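You operate a simulated robot arm through the tools that you are given. There is no shell and no other tool. Be economical: measure what you need, move in short steps, check, and stop when the job is done.

Carry out the task below with a simulated robot arm. There is one attempt and no reset: what you move stays moved.

TASK
Sand the old paint off the board on the bench's clamp plate with the sanding block marked 80.
Fine: tighten the orange clamp on it first; put the block back, loosen the clamp all the way and swing its arm aside.
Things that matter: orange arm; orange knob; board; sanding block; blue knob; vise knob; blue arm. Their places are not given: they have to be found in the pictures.

It is judged by the outcome, as a careful person would: the job done as asked, and still so three seconds after it is handed in. It fails if anything else is knocked over, pushed out of place, dropped, spilled or broken.

THE ROBOT
A 7-joint arm with a two-finger parallel gripper, fixed in place. Base frame: the origin is at the foot of the arm, x ahead of it, y to its left, z up; the work surface is at about z = 920. Lengths are in mm, angles in degrees, forces in N, time in s.
With the tool pointing down near the work surface it reaches from about 240 to 680 mm from the base axis. Its first joint turns from -66.0 to 66.0 degrees. Payload 2.4 kg.
Tool frame: the origin (TCP) lies between the finger pads and is the grasp point; the fingertips stand 30 mm ahead of it; z points along the fingers, y is the line along which they close. The gripper opens to 94 mm. The fingers are 28 mm wide and 10 mm thick; the gripper's body (50 by 96 mm) begins 55 mm behind the TCP.
Orientation is that of the tool frame in the base frame, as a unit quaternion [x, y, z, w]. With the fingers straight down and closing along the base's y, the tool's x points along the base's -x, its y along +y and its z along -z.

THE INTERFACE
- The arm moves only by the tool apply_moves. Its argument "targets" is one flat list of numbers, 7 for each row, row after row: the turn, a rotation vector about the tool's x, y, z in degrees, then the shift along the tool's x, y, z in mm, then the gripper command, from -1 (fully open) to 1 (shut), values between in proportion. In form: [rx, ry, rz, x, y, z, fingers, rx, ry, rz, x, y, z, fingers, ...]. A call has 1 to 20 rows; each row shifts and turns the commanded pose from where the row before left it, along the tool's axes as they then stand. A row lasts 0.2 s, in which the tool goes at most 50 mm and 8.6 degrees; a call with a longer step from one row to the next is refused whole, and so is a gripper value outside its range. A pose out of reach is approached as far as the arm can. The call stops where the force on the tool passes 70 N (or 10 N more than at its start, if that is more) or the arm is blocked; 0.2 s more then pass. The fingers move at their own pace (about 153 mm/s each) and stop on an object; they squeeze with about 36 N. The grip force told is the motor's: it shows also when the fingers shut on nothing. Time passes only in rows, and 0.2 s behind the last, so rows that do not move let the fingers close. It gives the time, the measured TCP pose, the force on the tool (base axes), the opening and the grip force at its end, in the units of the frame above (readings bear some noise).
- Cameras (640 x 400 px; columns grow to the right, rows downward): "scene" is fixed at [39.8, 472.4, 1456.1]; the picture's right is [-0.74, -0.67, 0.00], its down [-0.30, 0.34, -0.89] and it looks along [0.60, -0.66, -0.45] (base axes); focal length 329 px, centre (320, 200). "wrist" rides on the gripper at [-37, 0, -58] in the tool frame; the picture's right is [0.00, -1.00, 0.00], its down [0.97, 0.00, -0.24] and it looks along [0.24, 0.00, 0.97] (tool axes); focal length 218 px, centre (320, 200).
- snapshot(camera): a new picture of that camera. No time passes.
- measure_at(camera, pixels): for up to 12 pixels [column, row] of the newest picture of that camera ("zoom" is the newest enlarged one), the place [x, y, z] in the base frame of the surface seen there, good to about 2 mm. No time passes.
- close_up(camera, box): a new picture of the part [left, top, right, bottom] of that camera's present view, enlarged. No time passes.
- finish_job(): hands the job in; it is judged then, once.

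Work in short steps. Measure before you move; look again where a grasp or a placing could have gone wrong, and mend it. You have 80 turns and 34 pictures in all, the two below and enlarged ones among them. Open the gripper and draw the arm clear of the work before you hand the job in, unless the task says otherwise; then end with one line.

The tools are called after "Request:" as name(argument=value, ...) on one line, values as JSON. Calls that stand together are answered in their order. apply_moves: Moves the arm, as the interface text tells. Its arguments: {"type":"object","properties":{"targets":{"type":"array","items":{"type":"number"}}},"required":["targets"]} The other tools are called the same way: snapshot (camera) takes a picture; measure_at (camera, pixels) gives the place of the surface under pixels of a picture; close_up (camera, box) takes an enlarged picture of a part of a camera's view; finish_job () hands the job in.

At the start:

```text
t: 0.0
position: [355.3, 7.0, 1303.4]
orientation: [0.0, 1.0, 0.0, 0.001]
wrist_force: [0.4, 0.2, -0.1]
gripper_width: 94.1
finger_force: 0.0
```

scene: 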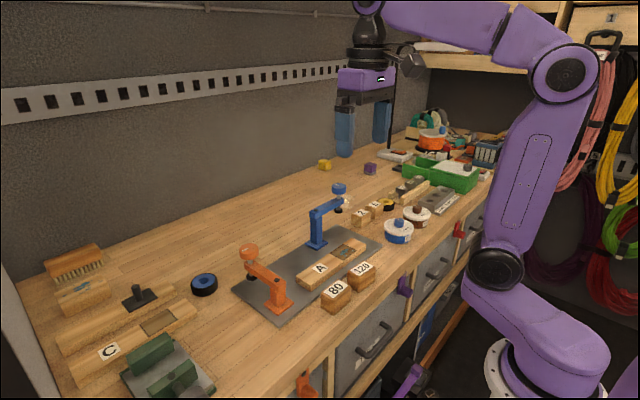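
wrist: 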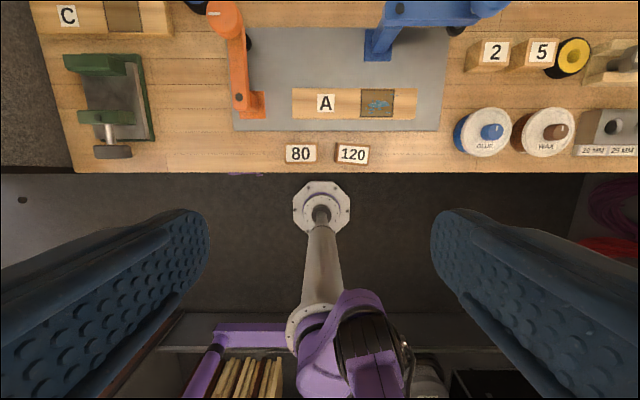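

The pictures show board A on the grey plate, the orange clamp at scene (265,275) and block 80 at (335,293). I enlarge both views to see the details.

Request:
close_up(camera="scene", box=[220, 170, 400, 320])

Request:
close_up(camera="wrist", box=[190, 0, 510, 180])

```text
2.67 times, centred on (310, 245) of scene
```

zoom: 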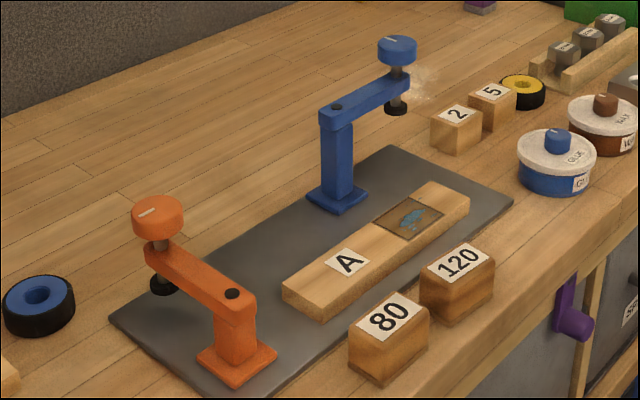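

```text
2.00 times, centred on (350, 90) of wrist
```

zoom: 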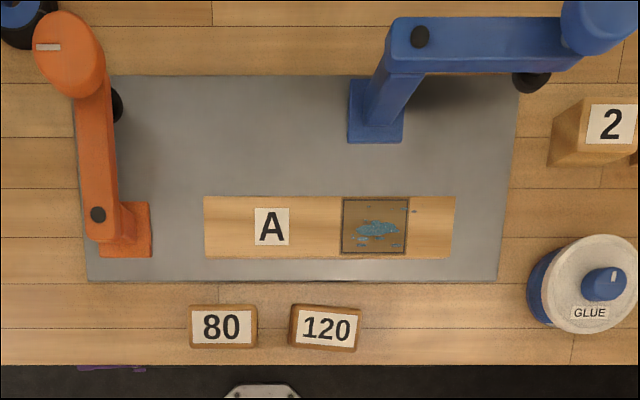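

Measuring clamp, board and blocks. Wrist snapshot pixels are half the zoom offset.

Request:
measure_at(camera="wrist", pixels=[[224, 24], [239, 97], [258, 113], [247, 52], [293, 90], [293, 115], [415, 92], [417, 117], [365, 90], [393, 115], [345, 111], [230, 45]])

Request:
measure_at(camera="wrist", pixels=[[286, 146], [317, 147], [316, 161], [287, 162], [301, 154], [335, 147], [369, 152], [400, 18], [375, 60], [490, 10], [240, 120], [300, 60]])

Request:
close_up(camera="scene", box=[230, 235, 310, 320])

```text
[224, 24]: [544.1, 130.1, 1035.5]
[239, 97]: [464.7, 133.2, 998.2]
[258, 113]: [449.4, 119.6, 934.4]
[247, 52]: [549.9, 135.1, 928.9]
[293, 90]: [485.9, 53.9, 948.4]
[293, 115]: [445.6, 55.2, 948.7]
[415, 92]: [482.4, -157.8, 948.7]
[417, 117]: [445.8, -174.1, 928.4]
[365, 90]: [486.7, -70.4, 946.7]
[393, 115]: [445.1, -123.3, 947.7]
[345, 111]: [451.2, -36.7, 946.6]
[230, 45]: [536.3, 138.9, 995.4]
```

```text
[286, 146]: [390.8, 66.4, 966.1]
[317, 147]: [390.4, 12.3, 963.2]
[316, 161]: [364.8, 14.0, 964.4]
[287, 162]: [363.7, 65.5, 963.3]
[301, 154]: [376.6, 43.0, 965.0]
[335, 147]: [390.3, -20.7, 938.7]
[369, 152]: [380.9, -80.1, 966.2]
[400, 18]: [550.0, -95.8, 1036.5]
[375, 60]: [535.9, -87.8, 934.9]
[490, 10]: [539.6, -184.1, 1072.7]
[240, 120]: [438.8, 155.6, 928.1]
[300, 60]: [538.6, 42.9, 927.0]
```

```text
4.71 times, centred on (270, 278) of scene
```

zoom: 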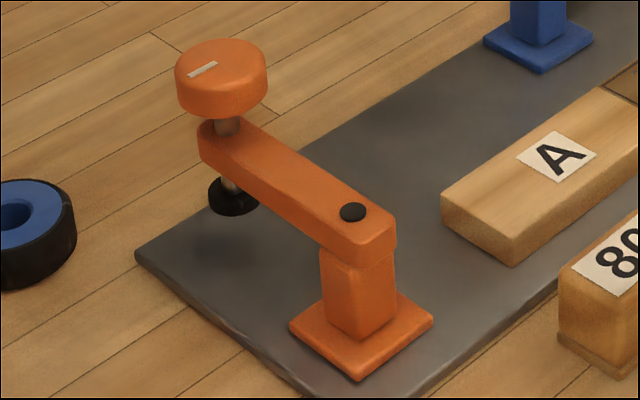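

Request:
measure_at(camera="zoom", pixels=[[222, 65], [185, 70], [260, 72], [222, 42], [222, 95], [226, 126], [233, 200], [233, 213], [353, 212], [220, 150], [385, 250], [320, 195]])

Request:
measure_at(camera="zoom", pixels=[[180, 90], [265, 90], [204, 69], [192, 75], [216, 64], [450, 215], [510, 255], [442, 195], [510, 235], [360, 300], [280, 200], [200, 145]])

```text
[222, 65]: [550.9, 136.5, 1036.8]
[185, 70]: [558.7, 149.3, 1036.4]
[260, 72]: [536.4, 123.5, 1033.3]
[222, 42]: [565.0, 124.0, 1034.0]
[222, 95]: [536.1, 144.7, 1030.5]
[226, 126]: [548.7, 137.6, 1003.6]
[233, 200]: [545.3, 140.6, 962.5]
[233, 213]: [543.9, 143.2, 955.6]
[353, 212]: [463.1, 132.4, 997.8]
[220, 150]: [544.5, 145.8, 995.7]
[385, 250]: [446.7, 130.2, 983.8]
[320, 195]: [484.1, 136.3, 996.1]
```

```text
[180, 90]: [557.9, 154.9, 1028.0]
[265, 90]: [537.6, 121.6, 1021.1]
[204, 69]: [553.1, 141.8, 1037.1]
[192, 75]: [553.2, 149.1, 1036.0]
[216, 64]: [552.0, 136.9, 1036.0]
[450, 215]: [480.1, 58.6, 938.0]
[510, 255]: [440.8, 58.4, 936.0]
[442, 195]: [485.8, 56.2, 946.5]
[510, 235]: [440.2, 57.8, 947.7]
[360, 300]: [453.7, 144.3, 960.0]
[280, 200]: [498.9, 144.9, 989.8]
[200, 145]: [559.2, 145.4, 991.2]
```

The arm's pivot is at about (463,132), its bar at z 985-997 and the knob at about (550,136), so the radius is about 87. A 90° swing puts the pad at about (463,45), on the board's end. I move above the bar first.

Request:
apply_moves(targets=[0, 0, 0, -25, 21.2, 32.2, -1, 0, 0, 0, -25, 21.2, 32.2, -1, 0, 0, 0, -25, 21.2, 32.2, -1, 0, 0, 0, -25, 21.2, 32.2, -1, 0, 0, 0, -25, 21.2, 32.2, -1, 0, 0, -3, -25, 21.2, 32.2, -0.4])

Request:
snapshot(camera="wrist")

```text
t: 1.4
position: [504.0, 137.6, 1109.7]
orientation: [-0.027, 1.0, 0.0, 0.0]
wrist_force: [-0.6, -0.2, -0.4]
gripper_width: 65.4
finger_force: 0.1
```

```text
28 pictures are left
```

wrist: 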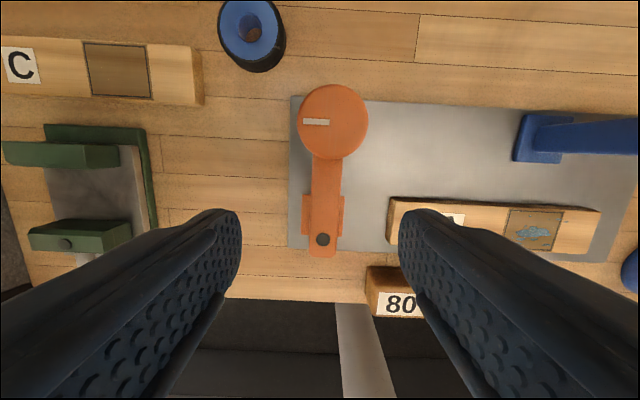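

The orange bar lies between the fingers at (325,200). I measure it closely.

Request:
measure_at(camera="wrist", pixels=[[332, 120], [300, 118], [366, 118], [332, 88], [332, 150], [323, 240], [311, 200], [338, 200], [316, 122], [390, 205], [389, 240], [312, 250]])

```text
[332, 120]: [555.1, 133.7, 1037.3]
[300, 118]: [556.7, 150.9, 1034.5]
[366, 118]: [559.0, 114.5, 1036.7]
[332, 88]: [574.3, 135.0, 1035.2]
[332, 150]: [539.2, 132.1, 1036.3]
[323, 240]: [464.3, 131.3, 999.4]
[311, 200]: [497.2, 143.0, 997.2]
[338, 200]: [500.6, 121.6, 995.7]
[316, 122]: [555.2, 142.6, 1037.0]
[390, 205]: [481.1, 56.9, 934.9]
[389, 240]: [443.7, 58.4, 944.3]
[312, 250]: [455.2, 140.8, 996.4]
```

The knob centre is (556,133) and the pivot (464,131.5), so the bar is almost along x and centred at y 132.5. I go down and grip it.

Request:
apply_moves(targets=[0, 0, 2, 0, -5, 0, -0.4, 0, 0, 0, 0, 0, 40, -0.4, 0, 0, 0, 0, 0, 40, -0.4, 0, 0, 0, 0, 0, 29, -0.4, 0, 0, 0, 0, 0, 0, 1, 0, 0, 0, 0, 0, 0, 1])

```text
t: 2.8
position: [505.4, 132.5, 1001.9]
orientation: [-0.008, 1.0, 0.001, 0.001]
wrist_force: [-1.6, 14.7, -5.5]
gripper_width: 23.7
finger_force: 44.9
```

Gripped. I swing it in small arcs and check after two rows.

Request:
apply_moves(targets=[0, 0, 8, 0.4, -5.7, 0, 1, 0, 0, 8, 0.4, -5.7, 0, 1])

```text
t: 3.4
position: [502.7, 121.6, 1001.1]
orientation: [0.13, 0.991, 0.002, 0.0]
wrist_force: [-4.0, 27.3, 0.5]
gripper_width: 23.8
finger_force: 45.3
```

Request:
apply_moves(targets=[0, 0, 8, 0, -5.7, 0, 1, 0, 0, 8, 0, -5.7, 0, 1, 0, 0, 8, 0, -5.7, 0, 1])

```text
t: 4.2
position: [496.8, 108.0, 1001.8]
orientation: [0.334, 0.943, 0.002, 0.001]
wrist_force: [3.5, 31.7, 11.9]
gripper_width: 23.9
finger_force: 45.2
```

Radius 40 and the arc are holding. I continue to 90°.

Request:
apply_moves(targets=[0, 0, 8, 0, -5.7, 0, 1, 0, 0, 8, 0, -5.7, 0, 1, 0, 0, 8, 0, -5.7, 0, 1, 0, 0, 8, 0, -5.7, 0, 1])

```text
t: 5.2
position: [477.5, 95.3, 1002.2]
orientation: [0.579, 0.815, 0.001, 0.0]
wrist_force: [-6.5, 29.8, 31.3]
gripper_width: 24.0
finger_force: 45.1
```

Request:
apply_moves(targets=[0, 0, 8, -0.7, -5.7, 0, 1, 0, 0, 8, -0.7, -5.7, 0, 1, 0, 0, 3.5, 0, -3, 0, 1])

Request:
snapshot(camera="scene")

```text
t: 6.0
position: [464.6, 93.6, 1002.0]
orientation: [0.708, 0.706, 0.002, 0.001]
wrist_force: [0.0, 37.6, 24.2]
gripper_width: 23.8
finger_force: 44.9
```

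```text
27 pictures are left
```

scene: 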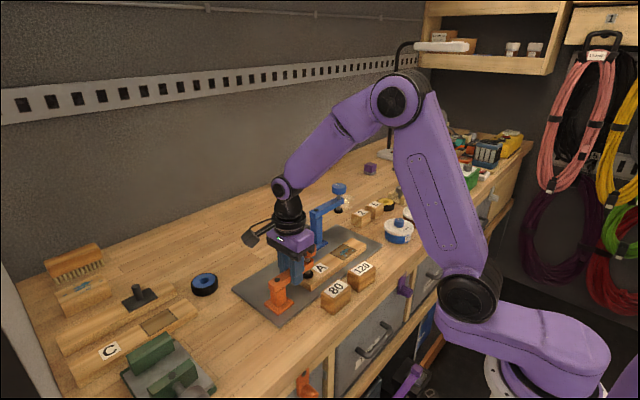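

The bar now lies along the board. I open, rise and look.

Request:
apply_moves(targets=[0, 0, 0, 0, 0, 0, -0.3, 0, 0, 0, 0, 0, 0, -0.3, 0, 0, 0, 0, 0, -40, -0.3, 0, 0, 0, 0, 0, -50, -0.3, 0, 0, 0, 0, 0, -20, -0.3])

Request:
snapshot(camera="wrist")

Request:
close_up(camera="scene", box=[240, 220, 360, 320])

```text
t: 7.2
position: [464.1, 84.9, 1110.7]
orientation: [0.71, 0.704, -0.001, 0.0]
wrist_force: [0.7, -0.4, -0.5]
gripper_width: 61.3
finger_force: 0.0
```

```text
26 pictures are left
```

wrist: 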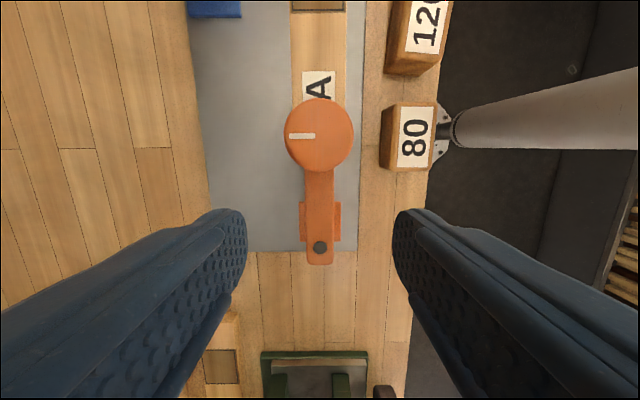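

```text
4.00 times, centred on (300, 270) of scene
```

zoom: 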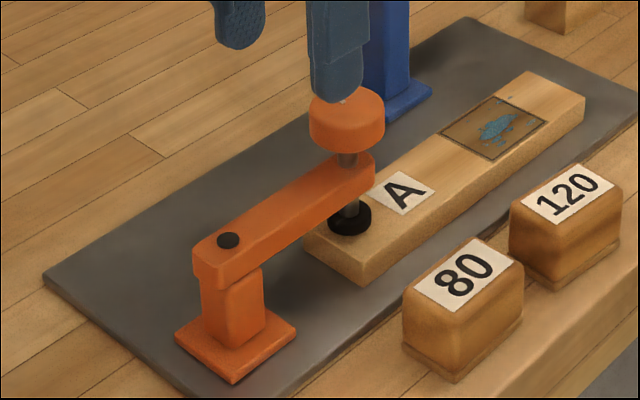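

Request:
measure_at(camera="wrist", pixels=[[318, 130], [286, 133], [352, 133], [320, 100], [320, 165], [320, 247], [300, 135]])

Request:
measure_at(camera="zoom", pixels=[[349, 213], [349, 228], [345, 234], [366, 230], [335, 180], [340, 130], [380, 110], [300, 245], [355, 170]])

```text
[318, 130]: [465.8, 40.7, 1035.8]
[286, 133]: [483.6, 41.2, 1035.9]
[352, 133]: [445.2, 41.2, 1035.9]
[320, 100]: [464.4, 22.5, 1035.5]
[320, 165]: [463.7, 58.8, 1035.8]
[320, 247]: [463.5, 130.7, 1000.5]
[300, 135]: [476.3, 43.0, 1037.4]
```

```text
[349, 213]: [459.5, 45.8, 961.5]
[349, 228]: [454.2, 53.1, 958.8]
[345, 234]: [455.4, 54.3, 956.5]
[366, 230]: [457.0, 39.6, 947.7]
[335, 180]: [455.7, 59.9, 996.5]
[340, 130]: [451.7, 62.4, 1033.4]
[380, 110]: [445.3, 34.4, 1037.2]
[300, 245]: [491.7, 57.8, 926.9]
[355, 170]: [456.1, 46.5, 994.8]
```

The knob is centred at (464.4,40.7) with top z 1036 and radius 19. The pad is about 7 mm above the board. I centre over the knob and wind the wrist back 170° in the air for a long tightening stroke.

Request:
apply_moves(targets=[0, 0, 0, -44, 0, 0, -0.3, 0, 0, -8.5, 0, 0, 0, -0.3, 0, 0, -8.5, 0, 0, 0, -0.3, 0, 0, -8.5, 0, 0, 0, -0.3, 0, 0, -8.5, 0, 0, 0, -0.3, 0, 0, -8.5, 0, 0, 0, -0.3, 0, 0, -8.5, 0, 0, 0, -0.3, 0, 0, -8.5, 0, 0, 0, -0.3, 0, 0, -8.5, 0, 0, 0, -0.3, 0, 0, -8.5, 0, 0, 0, -0.3, 0, 0, -8.5, 0, 0, 0, -0.3, 0, 0, -8.5, 0, 0, 0, -0.3, 0, 0, -8.5, 0, 0, 0, -0.3, 0, 0, -8.5, 0, 0, 0, -0.3, 0, 0, -8.5, 0, 0, 0, -0.3, 0, 0, -8.5, 0, 0, 0, -0.3, 0, 0, -8.5, 0, 0, 0, -0.3, 0, 0, -8.5, 0, 0, 0, -0.3, 0, 0, -8.5, 0, 0, 0, -0.3, 0, 0, -8.5, 0, 0, 0, -0.3])

```text
t: 11.4
position: [465.4, 41.4, 1113.0]
orientation: [-0.582, 0.813, 0.0, 0.0]
wrist_force: [-0.1, 0.9, 0.8]
gripper_width: 61.1
finger_force: 0.0
```

Request:
apply_moves(targets=[0, 0, 0, 0, 0, 40, -0.3, 0, 0, 0, 0, 0, 31, -0.3, 0, 0, 0, 0, 0, 0, 1, 0, 0, 0, 0, 0, 0, 1, 0, 0, 8, 0, 0, 0, 1, 0, 0, 8, 0, 0, 0, 1, 0, 0, 8, 0, 0, 0, 1, 0, 0, 8, 0, 0, 0, 1, 0, 0, 8, 0, 0, 0, 1, 0, 0, 8, 0, 0, 0, 1])

Request:
close_up(camera="scene", box=[240, 220, 360, 320])

```text
t: 13.6
position: [465.2, 42.0, 1041.3]
orientation: [-0.197, 0.98, 0.001, 0.001]
wrist_force: [-2.3, 2.7, 13.5]
gripper_width: 41.0
finger_force: 45.1
```

```text
4.00 times, centred on (300, 270) of scene
```

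zoom: 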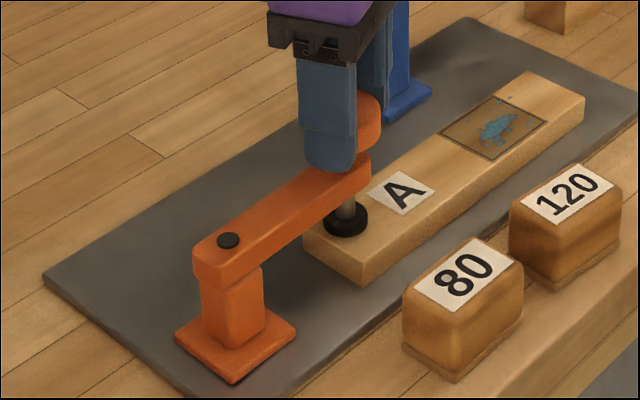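

Request:
measure_at(camera="zoom", pixels=[[345, 216], [345, 228], [344, 236], [370, 110], [372, 140]])

Request:
apply_moves(targets=[0, 0, 8, 0, 0, 0, 1, 0, 0, 8, 0, 0, 0, 1, 0, 0, 8, 0, 0, 0, 1, 0, 0, 8, 0, 0, 0, 1, 0, 0, 8, 0, 0, 0, 1, 0, 0, 8, 0, 0, 0, 1, 0, 0, 8, 0, 0, 0, 1, 0, 0, 8, 0, 0, 0, 1, 0, 0, 8, 0, 0, 0, 1, 0, 0, 8, 0, 0, 0, 1])

Request:
close_up(camera="scene", box=[240, 220, 360, 320])

```text
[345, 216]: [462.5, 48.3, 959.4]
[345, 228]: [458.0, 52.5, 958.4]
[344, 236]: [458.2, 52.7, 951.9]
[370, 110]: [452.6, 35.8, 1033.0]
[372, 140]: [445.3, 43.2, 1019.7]
```

```text
t: 15.8
position: [465.9, 45.2, 1039.6]
orientation: [0.477, 0.879, 0.001, -0.003]
wrist_force: [-1.1, 31.1, -19.1]
gripper_width: 41.3
finger_force: 45.4
```

```text
4.00 times, centred on (300, 270) of scene
```

zoom: 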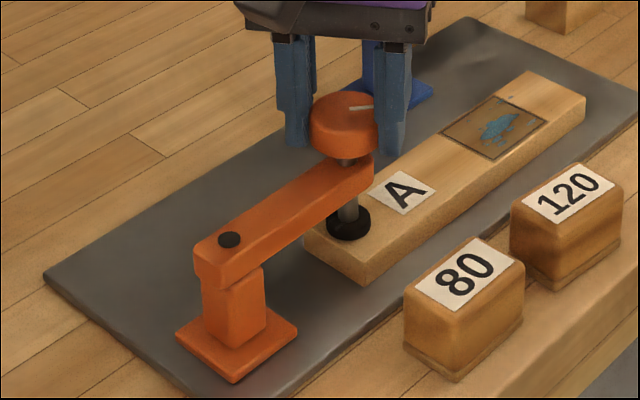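

Request:
measure_at(camera="zoom", pixels=[[348, 220], [348, 232], [347, 240], [345, 100], [343, 148], [330, 112]])

Request:
apply_moves(targets=[0, 0, 8, 0, 0, 0, 1, 0, 0, 8, 0, 0, 0, 1, 0, 0, 8, 0, 0, 0, 1, 0, 0, 8, 0, 0, 0, 1])

```text
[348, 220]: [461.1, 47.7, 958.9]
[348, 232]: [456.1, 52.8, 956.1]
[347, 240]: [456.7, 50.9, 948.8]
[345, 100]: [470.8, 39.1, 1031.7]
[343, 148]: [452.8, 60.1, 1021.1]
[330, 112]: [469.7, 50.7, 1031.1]
```

```text
t: 16.8
position: [464.6, 42.5, 1039.9]
orientation: [0.703, 0.711, 0.001, -0.002]
wrist_force: [-3.2, 25.3, -23.9]
gripper_width: 40.8
finger_force: 44.4
```

Knob top has dropped about 4 mm and it still turns freely. I continue.

Request:
apply_moves(targets=[0, 0, 8, 0, 0, 0, 1, 0, 0, 8, 0, 0, 0, 1, 0, 0, 8, 0, 0, 0, 1, 0, 0, 8, 0, 0, 0, 1, 0, 0, 8, 0, 0, 0, 1])

Request:
close_up(camera="scene", box=[240, 220, 360, 320])

```text
t: 18.0
position: [465.4, 42.4, 1039.9]
orientation: [0.903, 0.429, -0.001, -0.001]
wrist_force: [-0.5, 23.0, -26.5]
gripper_width: 40.8
finger_force: 44.9
```

```text
4.00 times, centred on (300, 270) of scene
```

zoom: 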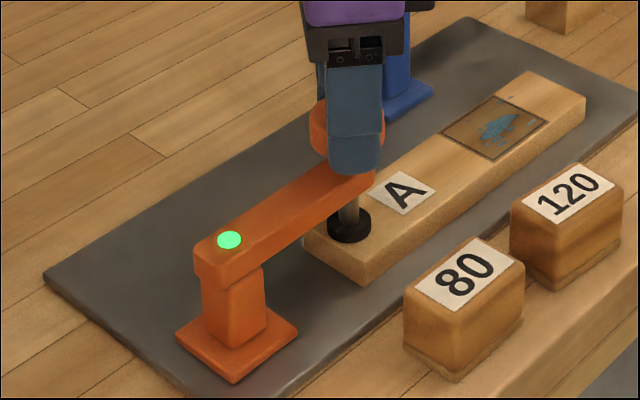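

The indicator turned green, so the board is clamped. I release, rise and unwind the wrist by 129°.

Request:
apply_moves(targets=[0, 0, 0, 0, 0, 0, -0.3, 0, 0, 0, 0, 0, 0, -0.3, 0, 0, 0, 0, 0, -40, -0.3, 0, 0, 0, 0, 0, -40, -0.3, 0, 0, -8.5, 0, 0, 0, -0.3, 0, 0, -8.5, 0, 0, 0, -0.3, 0, 0, -8.5, 0, 0, 0, -0.3, 0, 0, -8.5, 0, 0, 0, -0.3, 0, 0, -8.5, 0, 0, 0, -0.3, 0, 0, -8.5, 0, 0, 0, -0.3, 0, 0, -8.5, 0, 0, 0, -0.3, 0, 0, -8.5, 0, 0, 0, -0.3, 0, 0, -8.5, 0, 0, 0, -0.3, 0, 0, -8.5, 0, 0, 0, -0.3, 0, 0, -8.5, 0, 0, 0, -0.3, 0, 0, -8.5, 0, 0, 0, -0.3, 0, 0, -8.5, 0, 0, 0, -0.3, 0, 0, -8.5, 0, 0, 0, -0.3, 0, 0, -8.5, 0, 0, 0, -0.3])

```text
t: 22.0
position: [465.9, 41.6, 1120.7]
orientation: [0.011, 1.0, 0.0, 0.0]
wrist_force: [-0.2, 0.5, -0.1]
gripper_width: 60.9
finger_force: 0.0
```

Request:
apply_moves(targets=[0, 0, -1.3, 44, 0, 0, -1, 0, 0, 0, 44, -1, 20, -1])

Request:
snapshot(camera="wrist")

```text
t: 22.6
position: [374.9, 41.1, 1100.7]
orientation: [0.002, 1.0, 0.0, 0.0]
wrist_force: [0.6, 0.1, 0.0]
gripper_width: 93.9
finger_force: 0.0
```

```text
21 pictures are left
```

wrist: 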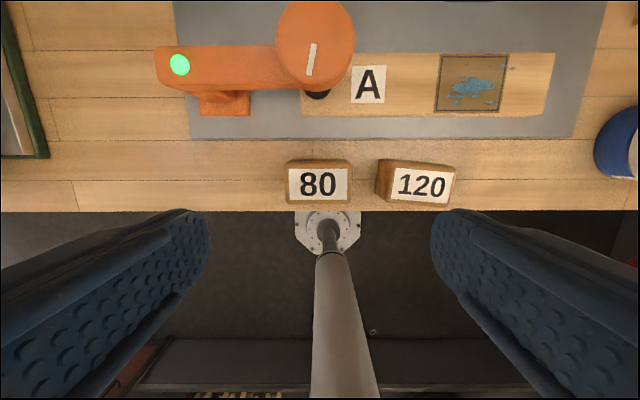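

Request:
measure_at(camera="wrist", pixels=[[287, 171], [349, 168], [352, 202], [287, 203], [318, 163], [319, 185], [440, 60], [503, 57], [437, 108], [500, 109], [380, 175], [480, 85]])

Request:
close_up(camera="wrist", box=[280, 30, 560, 210])

```text
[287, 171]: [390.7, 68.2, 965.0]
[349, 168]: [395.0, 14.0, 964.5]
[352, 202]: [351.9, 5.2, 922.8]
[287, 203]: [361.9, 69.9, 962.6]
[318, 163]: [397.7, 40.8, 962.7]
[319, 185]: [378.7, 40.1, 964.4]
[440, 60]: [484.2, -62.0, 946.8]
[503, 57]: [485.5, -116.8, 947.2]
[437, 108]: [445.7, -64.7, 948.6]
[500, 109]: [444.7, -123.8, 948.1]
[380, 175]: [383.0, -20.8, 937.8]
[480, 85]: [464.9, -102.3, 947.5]
```

```text
2.22 times, centred on (420, 120) of wrist
```

zoom: 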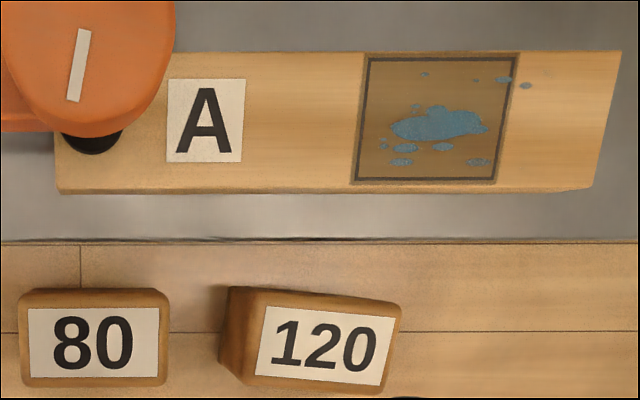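

Block 80 spans x 362-396 and y 13-70, centred at (379,41.5). I descend to z 960 and grip it along y.

Request:
apply_moves(targets=[0, 0, 0, -4, 0.4, 40, -0.7, 0, 0, 0, 0, 0, 45, -0.7, 0, 0, 0, 0, 0, 45, -0.7, 0, 0, 0, 0, 0, 10.5, -0.7, 0, 0, 0, 0, 0, 0, 1, 0, 0, 0, 0, 0, 0, 1, 0, 0, 0, 0, 0, 0, 1])

```text
t: 24.2
position: [379.3, 41.4, 960.6]
orientation: [0.003, 1.0, 0.001, 0.001]
wrist_force: [-0.1, -1.9, 3.6]
gripper_width: 66.1
finger_force: 35.7
```

Grip at 66 mm. I lift and check.

Request:
apply_moves(targets=[0, 0, 0, 0, 0, -20, 1, 0, 0, 0, 0, 0, -40, 1, 0, 0, 0, 0, 0, -40, 1])

Request:
snapshot(camera="wrist")

Request:
close_up(camera="scene", box=[260, 190, 420, 320])

```text
t: 25.0
position: [383.6, 36.2, 1061.1]
orientation: [0.002, 1.0, 0.0, -0.001]
wrist_force: [0.1, -0.2, 0.0]
gripper_width: 0.0
finger_force: 32.7
```

```text
19 pictures are left
```

wrist: 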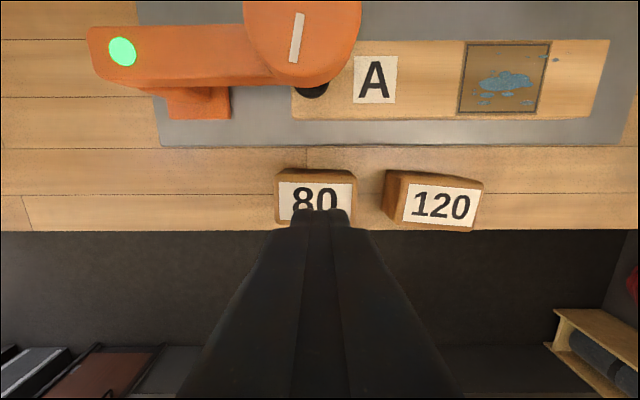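

```text
3.08 times, centred on (340, 255) of scene
```

zoom: 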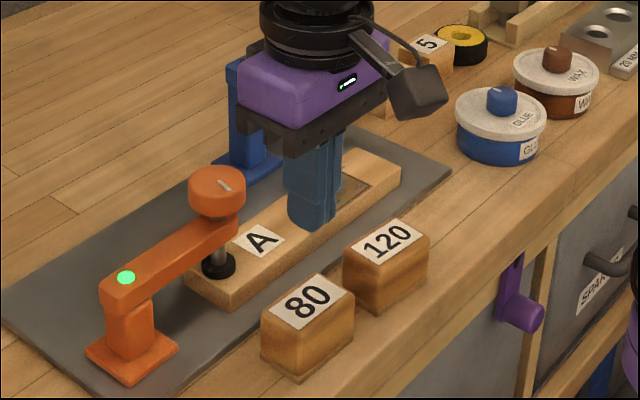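

The grip slipped off and the block stayed put. I measure its shape.

Request:
measure_at(camera="zoom", pixels=[[263, 318], [263, 335], [264, 350], [299, 340], [299, 358], [299, 373], [352, 295], [352, 310], [352, 328], [311, 278], [300, 376], [310, 302]])

Request:
measure_at(camera="wrist", pixels=[[279, 175], [278, 220], [354, 178], [355, 222], [316, 168], [388, 195], [386, 175]])

Request:
close_up(camera="scene", box=[315, 250, 380, 320])

```text
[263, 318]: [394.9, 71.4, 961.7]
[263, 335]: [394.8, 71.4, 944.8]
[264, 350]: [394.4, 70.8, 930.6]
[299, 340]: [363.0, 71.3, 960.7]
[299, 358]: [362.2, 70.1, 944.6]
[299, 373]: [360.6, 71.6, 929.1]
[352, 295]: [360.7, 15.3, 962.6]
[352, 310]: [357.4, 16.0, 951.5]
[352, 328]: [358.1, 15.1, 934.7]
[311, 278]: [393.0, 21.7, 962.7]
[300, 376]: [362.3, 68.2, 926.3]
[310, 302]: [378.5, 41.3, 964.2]
```

```text
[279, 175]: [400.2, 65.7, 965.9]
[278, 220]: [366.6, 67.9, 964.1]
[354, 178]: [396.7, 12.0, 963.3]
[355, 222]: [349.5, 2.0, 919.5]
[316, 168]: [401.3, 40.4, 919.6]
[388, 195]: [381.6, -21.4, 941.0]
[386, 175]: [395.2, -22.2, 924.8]
```

```text
5.71 times, centred on (348, 285) of scene
```

zoom: 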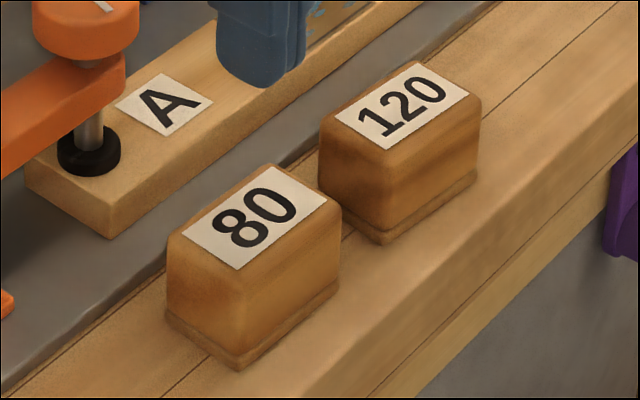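

The block is about 34 by 58. I grip it across its 34 mm side instead, turning the wrist +90° and opening.

Request:
apply_moves(targets=[0, 0, 0, 0, 0, 0, -0.4, 0, 0, 8.2, 0, 0, 0, -0.4, 0, 0, 8.2, 0, 0, 0, -0.4, 0, 0, 8.2, 0, 0, 0, -0.4, 0, 0, 8.2, 0, 0, 0, -0.4, 0, 0, 8.2, 0, 0, 0, -0.4, 0, 0, 8.2, 0, 0, 0, -0.4, 0, 0, 8.2, 0, 0, 0, -0.4, 0, 0, 8.2, 0, 0, 0, -0.4, 0, 0, 8.2, 0, 0, 0, -0.4, 0, 0, 8.2, 0, 0, 0, -0.4, 0, 0, 8, 0, 0, 0, -0.4])

Request:
snapshot(camera="wrist")

```text
t: 27.6
position: [381.4, 40.6, 1059.3]
orientation: [0.709, 0.705, 0.001, 0.0]
wrist_force: [-0.4, -0.1, 0.6]
gripper_width: 65.9
finger_force: 0.0
```

```text
16 pictures are left
```

wrist: 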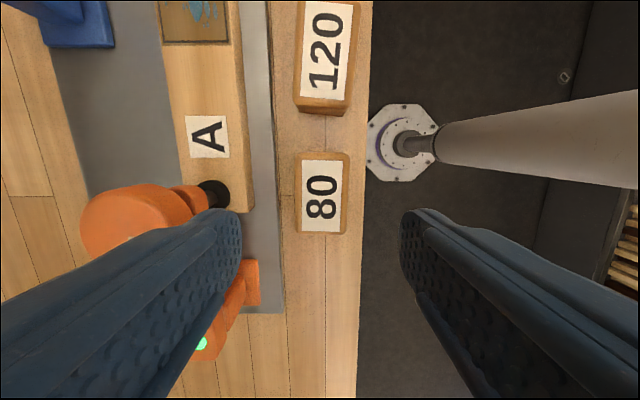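

Block is centred between the fingers. I descend and close on its 34 mm width.

Request:
apply_moves(targets=[0, 0, 0, 0.5, -1, 40, -0.4, 0, 0, 0, 0, 0, 40, -0.4, 0, 0, 0, 0, 0, 20, -0.4, 0, 0, 0, 0, 0, 0, 1, 0, 0, 0, 0, 0, 0, 1, 0, 0, 0, 0, 0, 0, 1])

```text
t: 29.0
position: [380.4, 41.4, 961.3]
orientation: [0.709, 0.705, 0.0, -0.001]
wrist_force: [-0.2, 0.1, 1.8]
gripper_width: 43.9
finger_force: 36.0
```

The 44 mm reading suggests the tips are on the block's wider foot. I open, raise 11 mm and close again.

Request:
apply_moves(targets=[0, 0, 0, 0, 0, 0, -0.4, 0, 0, 0, 0, 0, 0, -0.4, 0, 0, 0, 0, 0, -11, -0.4, 0, 0, 0, 0, 0, 0, 1, 0, 0, 0, 0, 0, 0, 1, 0, 0, 0, 0, 0, 0, 1])

```text
t: 30.4
position: [381.7, 41.7, 970.8]
orientation: [0.709, 0.706, 0.0, -0.001]
wrist_force: [0.2, -0.2, -0.7]
gripper_width: 39.4
finger_force: 35.5
```

Now it reads 39.4 on the body. I lift slowly.

Request:
apply_moves(targets=[0, 0, 0, 0, 0, -5, 1, 0, 0, 0, 0, 0, -10, 1, 0, 0, 0, 0, 0, -20, 1, 0, 0, 0, 0, 0, 0, 1])

```text
t: 31.4
position: [378.4, 40.3, 1006.1]
orientation: [0.708, 0.706, 0.001, 0.001]
wrist_force: [-0.4, -0.9, -0.6]
gripper_width: 38.7
finger_force: 35.9
```

Request:
close_up(camera="scene", box=[260, 190, 420, 320])

```text
3.08 times, centred on (340, 255) of scene
```

zoom: 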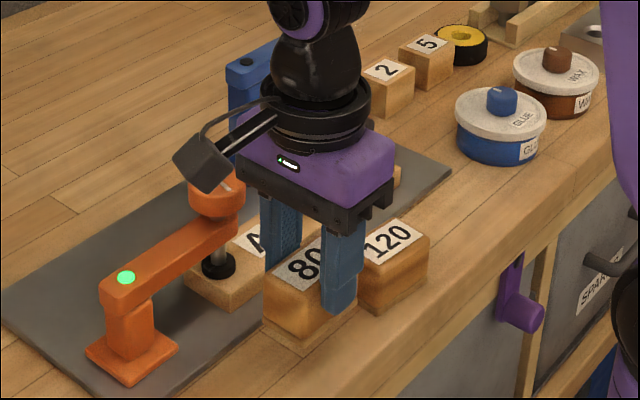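

Request:
measure_at(camera="zoom", pixels=[[305, 265], [264, 300], [265, 328], [300, 345], [290, 270], [345, 308], [276, 262]])

```text
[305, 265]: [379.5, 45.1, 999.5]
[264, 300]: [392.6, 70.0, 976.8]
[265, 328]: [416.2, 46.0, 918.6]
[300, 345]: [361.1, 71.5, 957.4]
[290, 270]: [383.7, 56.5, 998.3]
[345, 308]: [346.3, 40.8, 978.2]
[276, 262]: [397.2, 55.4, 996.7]
```

Block bottom is at about z 955 and held, 51 mm below the TCP. I raise 40, move to y −94, then in to x 465 over the patch, and lower to just above the board.

Request:
apply_moves(targets=[0, 0, 0, 0, 0, -40, 1, 0, 0, 0, -45, 0, 0, 1, 0, 0, 0, -45, 0, 0, 1, 0, 0, 0, -45, 0, 0, 1, 0, 0, 0, 0, 43, 0, 1, 0, 0, 0, 0, 43, 0, 1, 0, 0, 0, 0, 0, 20, 1, 0, 0, 0, 0, 0, 15, 1])

Request:
close_up(camera="scene", box=[270, 180, 430, 310])

```text
t: 33.2
position: [465.5, -91.5, 1011.5]
orientation: [0.709, 0.706, 0.0, 0.0]
wrist_force: [0.6, -0.5, -0.1]
gripper_width: 38.9
finger_force: 36.0
```

```text
3.08 times, centred on (350, 245) of scene
```

zoom: 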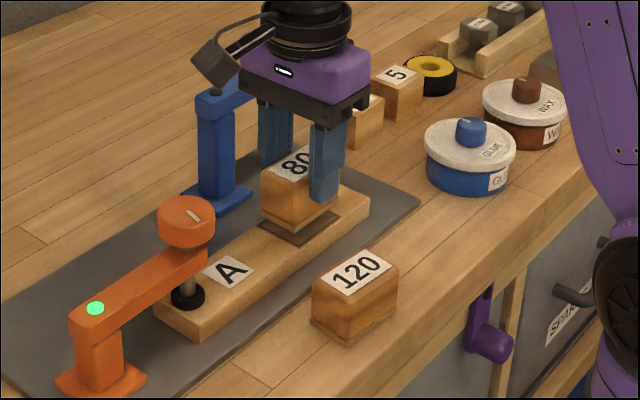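

I lower to contact.

Request:
apply_moves(targets=[0, 0, 0, 0, 0, 8, 1, 0, 0, 0, 0, 0, 3, 1, 0, 0, 0, 0, 0, 2, 1])

```text
t: 34.0
position: [465.2, -92.6, 999.9]
orientation: [0.709, 0.705, 0.0, 0.0]
wrist_force: [-1.0, 0.0, 3.9]
gripper_width: 39.0
finger_force: 35.8
```

Request:
apply_moves(targets=[0, 0, 0, 0, 0, 1.5, 1, 0, 0, 0, 0, 0, 0, 1])

```text
t: 34.6
position: [465.3, -92.6, 997.9]
orientation: [0.708, 0.706, 0.0, 0.003]
wrist_force: [-9.2, 2.1, 37.1]
gripper_width: 39.5
finger_force: 36.0
```

Contact at 37 N, so I ease off slightly and stroke along the grain over ±20 mm.

Request:
apply_moves(targets=[0, 0, 0, 0, 0, -0.5, 1, 0, 0, 0, 10, 0, 0, 1, 0, 0, 0, 10, 0, 0, 1, 0, 0, 0, -10, 0, 0, 1, 0, 0, 0, -10, 0, 0, 1, 0, 0, 0, -10, 0, 0, 1, 0, 0, 0, -10, 0, 0, 1, 0, 0, 0, 10, 0, 0, 1, 0, 0, 0, 10, 0, 0, 1])

```text
t: 36.6
position: [467.1, -96.6, 996.9]
orientation: [0.709, 0.705, -0.001, 0.003]
wrist_force: [-2.2, -13.8, 29.8]
gripper_width: 39.1
finger_force: 36.0
```

Request:
apply_moves(targets=[0, 0, 0, 0, 5, 0, 1, 0, 0, 0, 12, 0, 0, 1, 0, 0, 0, 12, 0, 0, 1, 0, 0, 0, -12, 0, 0, 1, 0, 0, 0, -12, 0, 0, 1, 0, 0, 0, -12, 0, 0, 1, 0, 0, 0, -12, 0, 0, 1, 0, 0, 0, 0, -10, 0, 1, 0, 0, 0, 12, 0, 0, 1, 0, 0, 0, 12, 0, 0, 1, 0, 0, 0, 12, 0, 0, 1, 0, 0, 0, 12, 0, 0, 1, 0, 0, 0, -12, 0, 0, 1, 0, 0, 0, -12, 0, 0, 1, 0, 0, 0, -12, 0, 0, 1, 0, 0, 0, -12, 0, 0, 1])

Request:
close_up(camera="scene", box=[270, 180, 430, 310])

```text
t: 40.0
position: [461.5, -115.7, 996.8]
orientation: [0.709, 0.705, 0.001, 0.001]
wrist_force: [-0.9, 13.9, 37.3]
gripper_width: 39.1
finger_force: 35.9
```

```text
3.08 times, centred on (350, 245) of scene
```

zoom: 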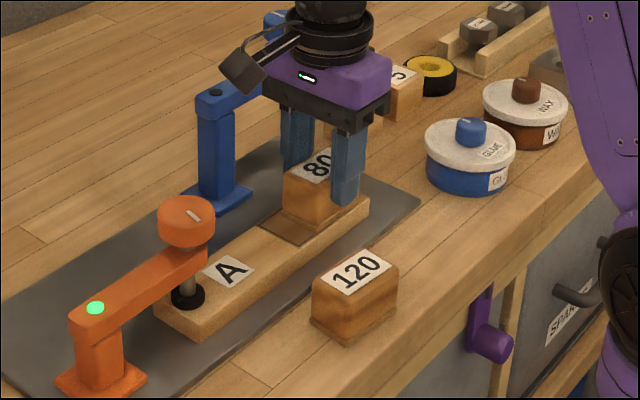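

Request:
apply_moves(targets=[0, 0, 0, 0, 0, -10, 1, 0, 0, 0, 0, 0, -40, 1, 0, 0, 0, 0, 0, -40, 1])

Request:
close_up(camera="scene", box=[290, 190, 410, 290])

```text
t: 40.8
position: [461.2, -117.0, 1087.1]
orientation: [0.708, 0.706, -0.001, -0.001]
wrist_force: [0.1, 0.3, -1.0]
gripper_width: 39.2
finger_force: 35.9
```

```text
4.00 times, centred on (350, 240) of scene
```

zoom: 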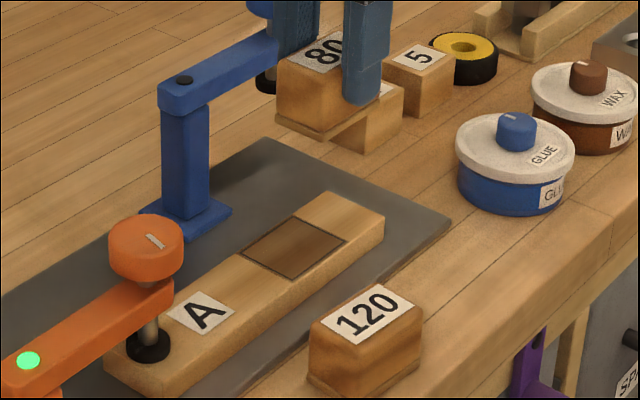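

The patch is clean. I carry the block back along the same path to its place.

Request:
apply_moves(targets=[0, 0, 0, 0, -40.5, 0, 1, 0, 0, 0, 0, -40.5, 0, 1, 0, 0, 0, 40, 0, 0, 1, 0, 0, 0, 40, 0, 0, 1, 0, 0, 0, 40, 0, 0, 1, 0, 0, 0, 39, 0, 0, 1, 0, 0, 0, 0, 0, 40, 1, 0, 0, 0, 0, 0, 40, 1, 0, 0, 0, 0, 0, 26, 1, 0, 0, 0, 0, 0, 0, 1])

Request:
close_up(camera="scene", box=[270, 220, 400, 320])

```text
t: 43.0
position: [379.3, 42.5, 981.6]
orientation: [0.708, 0.706, 0.0, 0.0]
wrist_force: [0.4, 0.0, -1.1]
gripper_width: 39.3
finger_force: 36.0
```

```text
4.00 times, centred on (335, 270) of scene
```

zoom: 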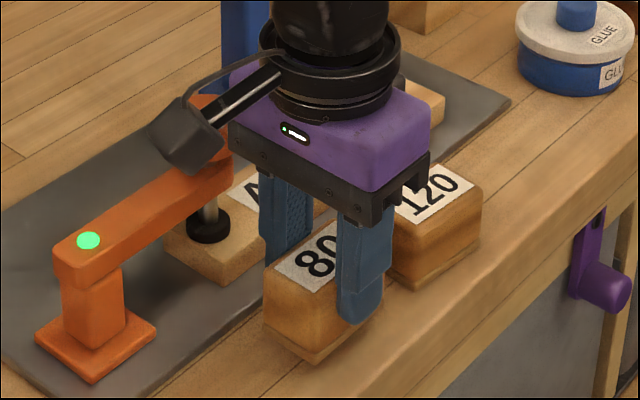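

Request:
apply_moves(targets=[0, 0, 0, 0, 0, 7, 1, 0, 0, 0, 0, 0, 2, 1, 0, 0, 0, 0, 0, 1, 1])

```text
t: 43.8
position: [380.5, 40.8, 972.2]
orientation: [0.709, 0.706, 0.0, 0.0]
wrist_force: [0.1, -0.2, -1.8]
gripper_width: 39.1
finger_force: 36.1
```

Request:
apply_moves(targets=[0, 0, 0, 0, 0, 1.5, 1, 0, 0, 0, 0, 0, 0, 1])

```text
t: 44.4
position: [381.2, 42.6, 970.3]
orientation: [0.708, 0.706, 0.0, 0.001]
wrist_force: [-0.4, 0.2, -1.2]
gripper_width: 39.2
finger_force: 36.4
```

Request:
apply_moves(targets=[0, 0, 0, 0, 0, 1, 1, 0, 0, 0, 0, 0, 0, 1, 0, 0, 0, 0, 0, 1, 1, 0, 0, 0, 0, 0, 0, 1])

```text
t: 45.3
position: [381.1, 41.8, 970.3]
orientation: [0.708, 0.706, 0.0, 0.0]
wrist_force: [-6.6, -0.5, 21.1]
gripper_width: 39.4
finger_force: 36.2
stopped in row 4: the force on the tool passed its limit (the readings are from after the stop); the commanded pose is now the measured one
```

It is set down. I release, rise and move over the knob, turning the wrist to about 125° for a long loosening stroke.

Request:
apply_moves(targets=[0, 0, 0, 0, 0, -0.5, -0.4, 0, 0, 0, 0, 0, 0, -0.4, 0, 0, 0, 0, 0, -20, -0.4, 0, 0, 0, 0, 0, -40, -0.4, 0, 0, 0, 0, 0, -40, -0.4, 0, 0, 0, 0, 0, -40, -0.4, 0, 0, 0, -0.5, 42, 0, -0.4, 0, 0, 0, -0.5, 42, 0, -0.4])

Request:
snapshot(camera="wrist")

```text
t: 47.1
position: [464.7, 40.2, 1109.5]
orientation: [0.708, 0.706, 0.001, 0.001]
wrist_force: [0.6, 0.5, -0.5]
gripper_width: 65.7
finger_force: 0.1
```

```text
10 pictures are left
```

wrist: 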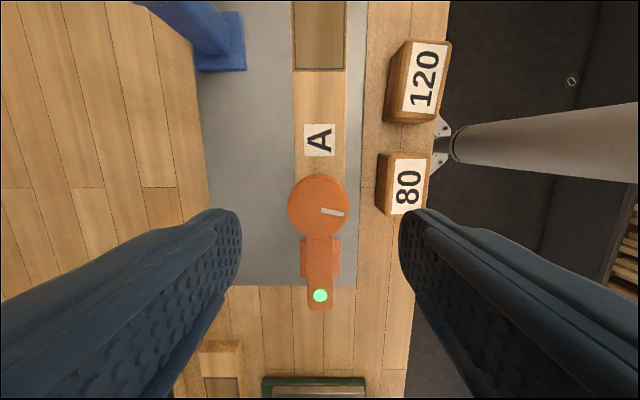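

Request:
measure_at(camera="wrist", pixels=[[290, 207], [348, 207], [319, 178], [319, 236], [408, 188], [392, 160], [425, 212], [320, 296]])

Request:
apply_moves(targets=[0, 0, 8, 0, 0, 0, -0.4, 0, 0, 8, 0, 0, 0, -0.4, 0, 0, 8, 0, 0, 0, -0.4, 0, 0, 8, 0, 0, 0, -0.4, 0, 0, 5, 0, 0, 0, -0.4])

```text
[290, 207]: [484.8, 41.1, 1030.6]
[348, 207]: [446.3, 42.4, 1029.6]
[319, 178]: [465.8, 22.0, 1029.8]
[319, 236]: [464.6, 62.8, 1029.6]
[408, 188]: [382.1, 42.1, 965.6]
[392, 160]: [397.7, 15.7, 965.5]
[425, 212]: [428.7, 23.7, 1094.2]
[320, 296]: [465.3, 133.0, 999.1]
```

```text
t: 48.3
position: [466.6, 41.5, 1110.0]
orientation: [0.896, 0.444, 0.001, 0.0]
wrist_force: [-0.4, 0.5, -0.2]
gripper_width: 65.6
finger_force: 0.0
```

The knob is at (465,42), top 1030. I grip and turn counter-clockwise, following its rise.

Request:
apply_moves(targets=[0, 0, 0, 0, 0, 40, -0.4, 0, 0, 0, 0, 0, 33, -0.4, 0, 0, 0, 0, 0, 0, 1, 0, 0, 0, 0, 0, 0, 1, 0, 0, -8, 0, 0, -0.25, 1, 0, 0, -8, 0, 0, -0.25, 1, 0, 0, -8, 0, 0, -0.25, 1, 0, 0, -8, 0, 0, -0.25, 1, 0, 0, -8, 0, 0, -0.25, 1, 0, 0, -8, 0, 0, -0.25, 1, 0, 0, -8, 0, 0, -0.25, 1, 0, 0, -8, 0, 0, -0.25, 1, 0, 0, -8, 0, 0, -0.25, 1, 0, 0, -8, 0, 0, -0.25, 1])

Request:
apply_moves(targets=[0, 0, -8, 0, 0, -0.25, 1, 0, 0, -8, 0, 0, -0.25, 1, 0, 0, -8, 0, 0, -0.25, 1, 0, 0, -8, 0, 0, -0.25, 1, 0, 0, -8, 0, 0, -0.25, 1, 0, 0, -8, 0, 0, -0.25, 1, 0, 0, -8, 0, 0, -0.25, 1, 0, 0, -8, 0, 0, -0.25, 1, 0, 0, -8, 0, 0, -0.25, 1, 0, 0, -8, 0, 0, -0.25, 1])

```text
t: 51.3
position: [467.3, 42.2, 1038.4]
orientation: [0.399, 0.917, 0.001, 0.001]
wrist_force: [10.0, -2.7, -28.1]
gripper_width: 40.7
finger_force: 45.3
```

```text
t: 53.5
position: [466.1, 44.6, 1041.6]
orientation: [-0.284, 0.959, 0.001, 0.004]
wrist_force: [15.4, 27.9, -2.2]
gripper_width: 40.8
finger_force: 45.1
```

Request:
apply_moves(targets=[0, 0, -8, 0, 0, -0.25, 1, 0, 0, -8, 0, 0, -0.25, 1, 0, 0, -8, 0, 0, -0.25, 1, 0, 0, -8, 0, 0, -0.25, 1, 0, 0, -8, 0, 0, -0.25, 1, 0, 0, -8, 0, 0, -0.25, 1])

Request:
close_up(camera="scene", box=[240, 220, 360, 320])

```text
t: 54.9
position: [464.3, 39.6, 1042.2]
orientation: [-0.648, 0.762, 0.0, 0.0]
wrist_force: [3.8, 12.0, 8.4]
gripper_width: 40.5
finger_force: 45.4
```

```text
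4.00 times, centred on (300, 270) of scene
```

zoom: 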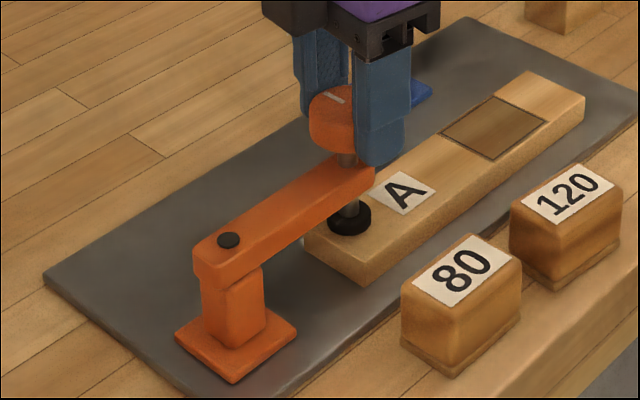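

Knob is back about where it started and the light is off. I check its height, then release and rewind to test for more travel.

Request:
measure_at(camera="zoom", pixels=[[335, 98], [325, 104], [345, 210], [345, 222], [345, 236]])

Request:
apply_moves(targets=[0, 0, 0, 0, 0, 0, -0.3, 0, 0, 0, 0, 0, 0, -0.3, 0, 0, 0, 0, 0, -40, -0.3, 0, 0, 8.5, 0, 0, 0, -0.3, 0, 0, 8.5, 0, 0, 0, -0.3, 0, 0, 8.5, 0, 0, 0, -0.3, 0, 0, 8.5, 0, 0, 0, -0.3, 0, 0, 8.5, 0, 0, 0, -0.3, 0, 0, 8.5, 0, 0, 0, -0.3, 0, 0, 8.5, 0, 0, 0, -0.3, 0, 0, 8.5, 0, 0, 0, -0.3, 0, 0, 8.5, 0, 0, 0, -0.3, 0, 0, 8.5, 0, 0, 0, -0.3, 0, 0, 8.5, 0, 0, 0, -0.3, 0, 0, 8.5, 0, 0, 0, -0.3, 0, 0, 8.5, 0, 0, 0, -0.3, 0, 0, 8.5, 0, 0, 0, -0.3, 0, 0, 8.5, 0, 0, 0, -0.3, 0, 0, 8.5, 0, 0, 0, -0.3, 0, 0, 8.5, 0, 0, 0, -0.3])

Request:
close_up(camera="wrist", box=[220, 100, 420, 300])

```text
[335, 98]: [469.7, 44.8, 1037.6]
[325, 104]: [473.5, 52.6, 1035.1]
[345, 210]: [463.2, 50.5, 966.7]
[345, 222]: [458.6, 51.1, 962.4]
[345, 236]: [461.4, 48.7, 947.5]
```

```text
t: 59.1
position: [465.3, 40.7, 1082.5]
orientation: [0.529, 0.849, 0.001, 0.002]
wrist_force: [-0.1, -0.1, 0.3]
gripper_width: 61.3
finger_force: 0.1
```

```text
2.00 times, centred on (320, 200) of wrist
```

zoom: 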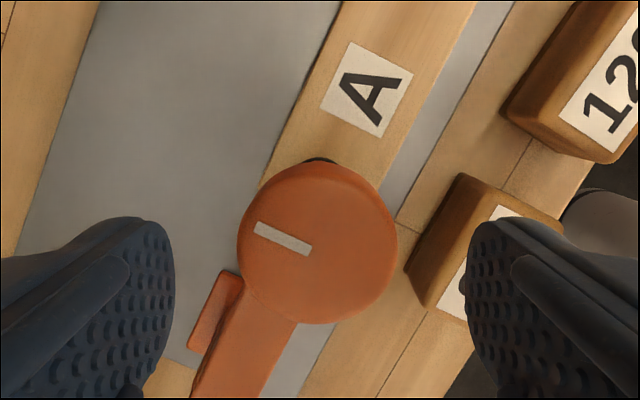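

The marker is perpendicular to the bar, as at the start. I test whether it can loosen further: grip and turn another 48° counter-clockwise.

Request:
apply_moves(targets=[0, 0, 0, 0, 0, 40, -0.3, 0, 0, 0, 0, 0, 0, 1, 0, 0, 0, 0, 0, 0, 1, 0, 0, -8, 0, 0, 0, 1, 0, 0, -8, 0, 0, 0, 1, 0, 0, -8, 0, 0, 0, 1, 0, 0, -8, 0, 0, 0, 1, 0, 0, -8, 0, 0, 0, 1, 0, 0, -8, 0, 0, 0, 1])

```text
t: 61.1
position: [466.4, 42.5, 1041.6]
orientation: [0.136, 0.991, 0.0, 0.002]
wrist_force: [11.3, 14.6, 5.8]
gripper_width: 41.2
finger_force: 44.7
```

Request:
apply_moves(targets=[0, 0, 0, 0, 0, 0, -0.3, 0, 0, 0, 0, 0, 0, -0.3, 0, 0, 0, 0, 0, -40, -0.3, 0, 0, 0, 0, 0, -29, -0.3])

Request:
snapshot(camera="wrist")

```text
t: 62.1
position: [466.8, 41.5, 1111.3]
orientation: [0.136, 0.991, -0.001, 0.001]
wrist_force: [0.5, 0.3, -0.1]
gripper_width: 61.2
finger_force: 0.1
```

```text
7 pictures are left
```

wrist: 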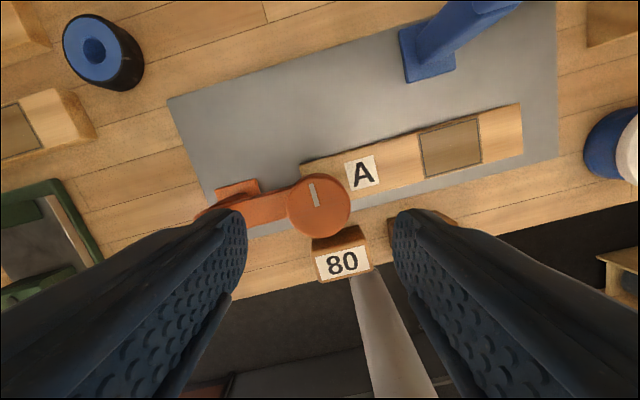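

The marker did not move, so the clamp is loosened to its stop. I turn to 90°, move to (464.5,91) over the bar, descend and grip it.

Request:
apply_moves(targets=[0, 0, 8.3, 0, 0, 0, -0.3, 0, 0, 8.3, 0, 0, 0, -0.3, 0, 0, 8.3, 0, 0, 0, -0.3, 0, 0, 8.3, 0, 0, 0, -0.3, 0, 0, 8.3, 0, 0, 0, -0.3, 0, 0, 8.3, 0, 0, 0, -0.3, 0, 0, 8.3, 0, 0, 0, -0.3, 0, 0, 8.3, 0, 0, 0, -0.3, 0, 0, 8, 0, 0, 0, -0.3, 0, 0, 0, 49.5, 0, 0, -0.3, 0, 0, 0, 0, 0, 0, -0.3])

```text
t: 64.5
position: [465.4, 87.5, 1112.1]
orientation: [0.708, 0.706, 0.001, 0.0]
wrist_force: [-0.2, -1.2, 0.4]
gripper_width: 61.2
finger_force: 0.0
```

Request:
apply_moves(targets=[0, 0, 0, 1, 0, 40, -0.3, 0, 0, 0, 0, 0, 40, -0.3, 0, 0, 0, 0, 0, 29, -0.3, 0, 0, 0, 0, 0, 0, 1, 0, 0, 0, 0, 0, 0, 1])

```text
t: 65.7
position: [465.8, 89.8, 1001.9]
orientation: [0.707, 0.707, -0.002, -0.001]
wrist_force: [-18.5, -3.3, 6.8]
gripper_width: 23.9
finger_force: 45.5
```

I swing it back counter-clockwise.

Request:
apply_moves(targets=[0, 0, -8, 0, 5.7, 0, 1, 0, 0, -8, 0, 5.7, 0, 1, 0, 0, -8, 0, 5.7, 0, 1, 0, 0, -8, 0, 5.7, 0, 1, 0, 0, -8, 0, 5.7, 0, 1])

```text
t: 66.9
position: [492.6, 98.6, 1001.9]
orientation: [0.422, 0.906, 0.001, 0.0]
wrist_force: [-9.3, 4.6, -11.0]
gripper_width: 23.4
finger_force: 45.2
```

Request:
apply_moves(targets=[0, 0, -8, 0.4, 5.7, 0, 1, 0, 0, -8, 0.4, 5.7, 0, 1, 0, 0, -8, 0.4, 5.7, 0, 1, 0, 0, -8, 0.4, 5.7, 0, 1, 0, 0, -8, 0.4, 5.7, 0, 1, 0, 0, -8, 0.4, 5.7, 0, 1, 0, 0, -2, 0, 2, 0, 1])

Request:
close_up(camera="scene", box=[220, 200, 380, 320])

```text
t: 68.5
position: [507.7, 133.4, 1001.5]
orientation: [0.0, 1.0, 0.001, 0.001]
wrist_force: [3.6, 20.4, -30.0]
gripper_width: 23.6
finger_force: 44.8
```

```text
3.33 times, centred on (300, 260) of scene
```

zoom: 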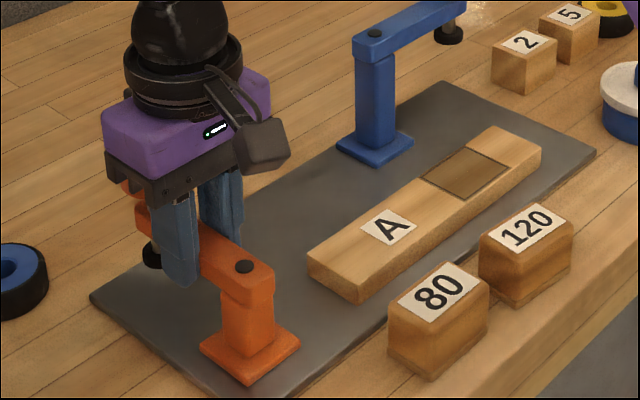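

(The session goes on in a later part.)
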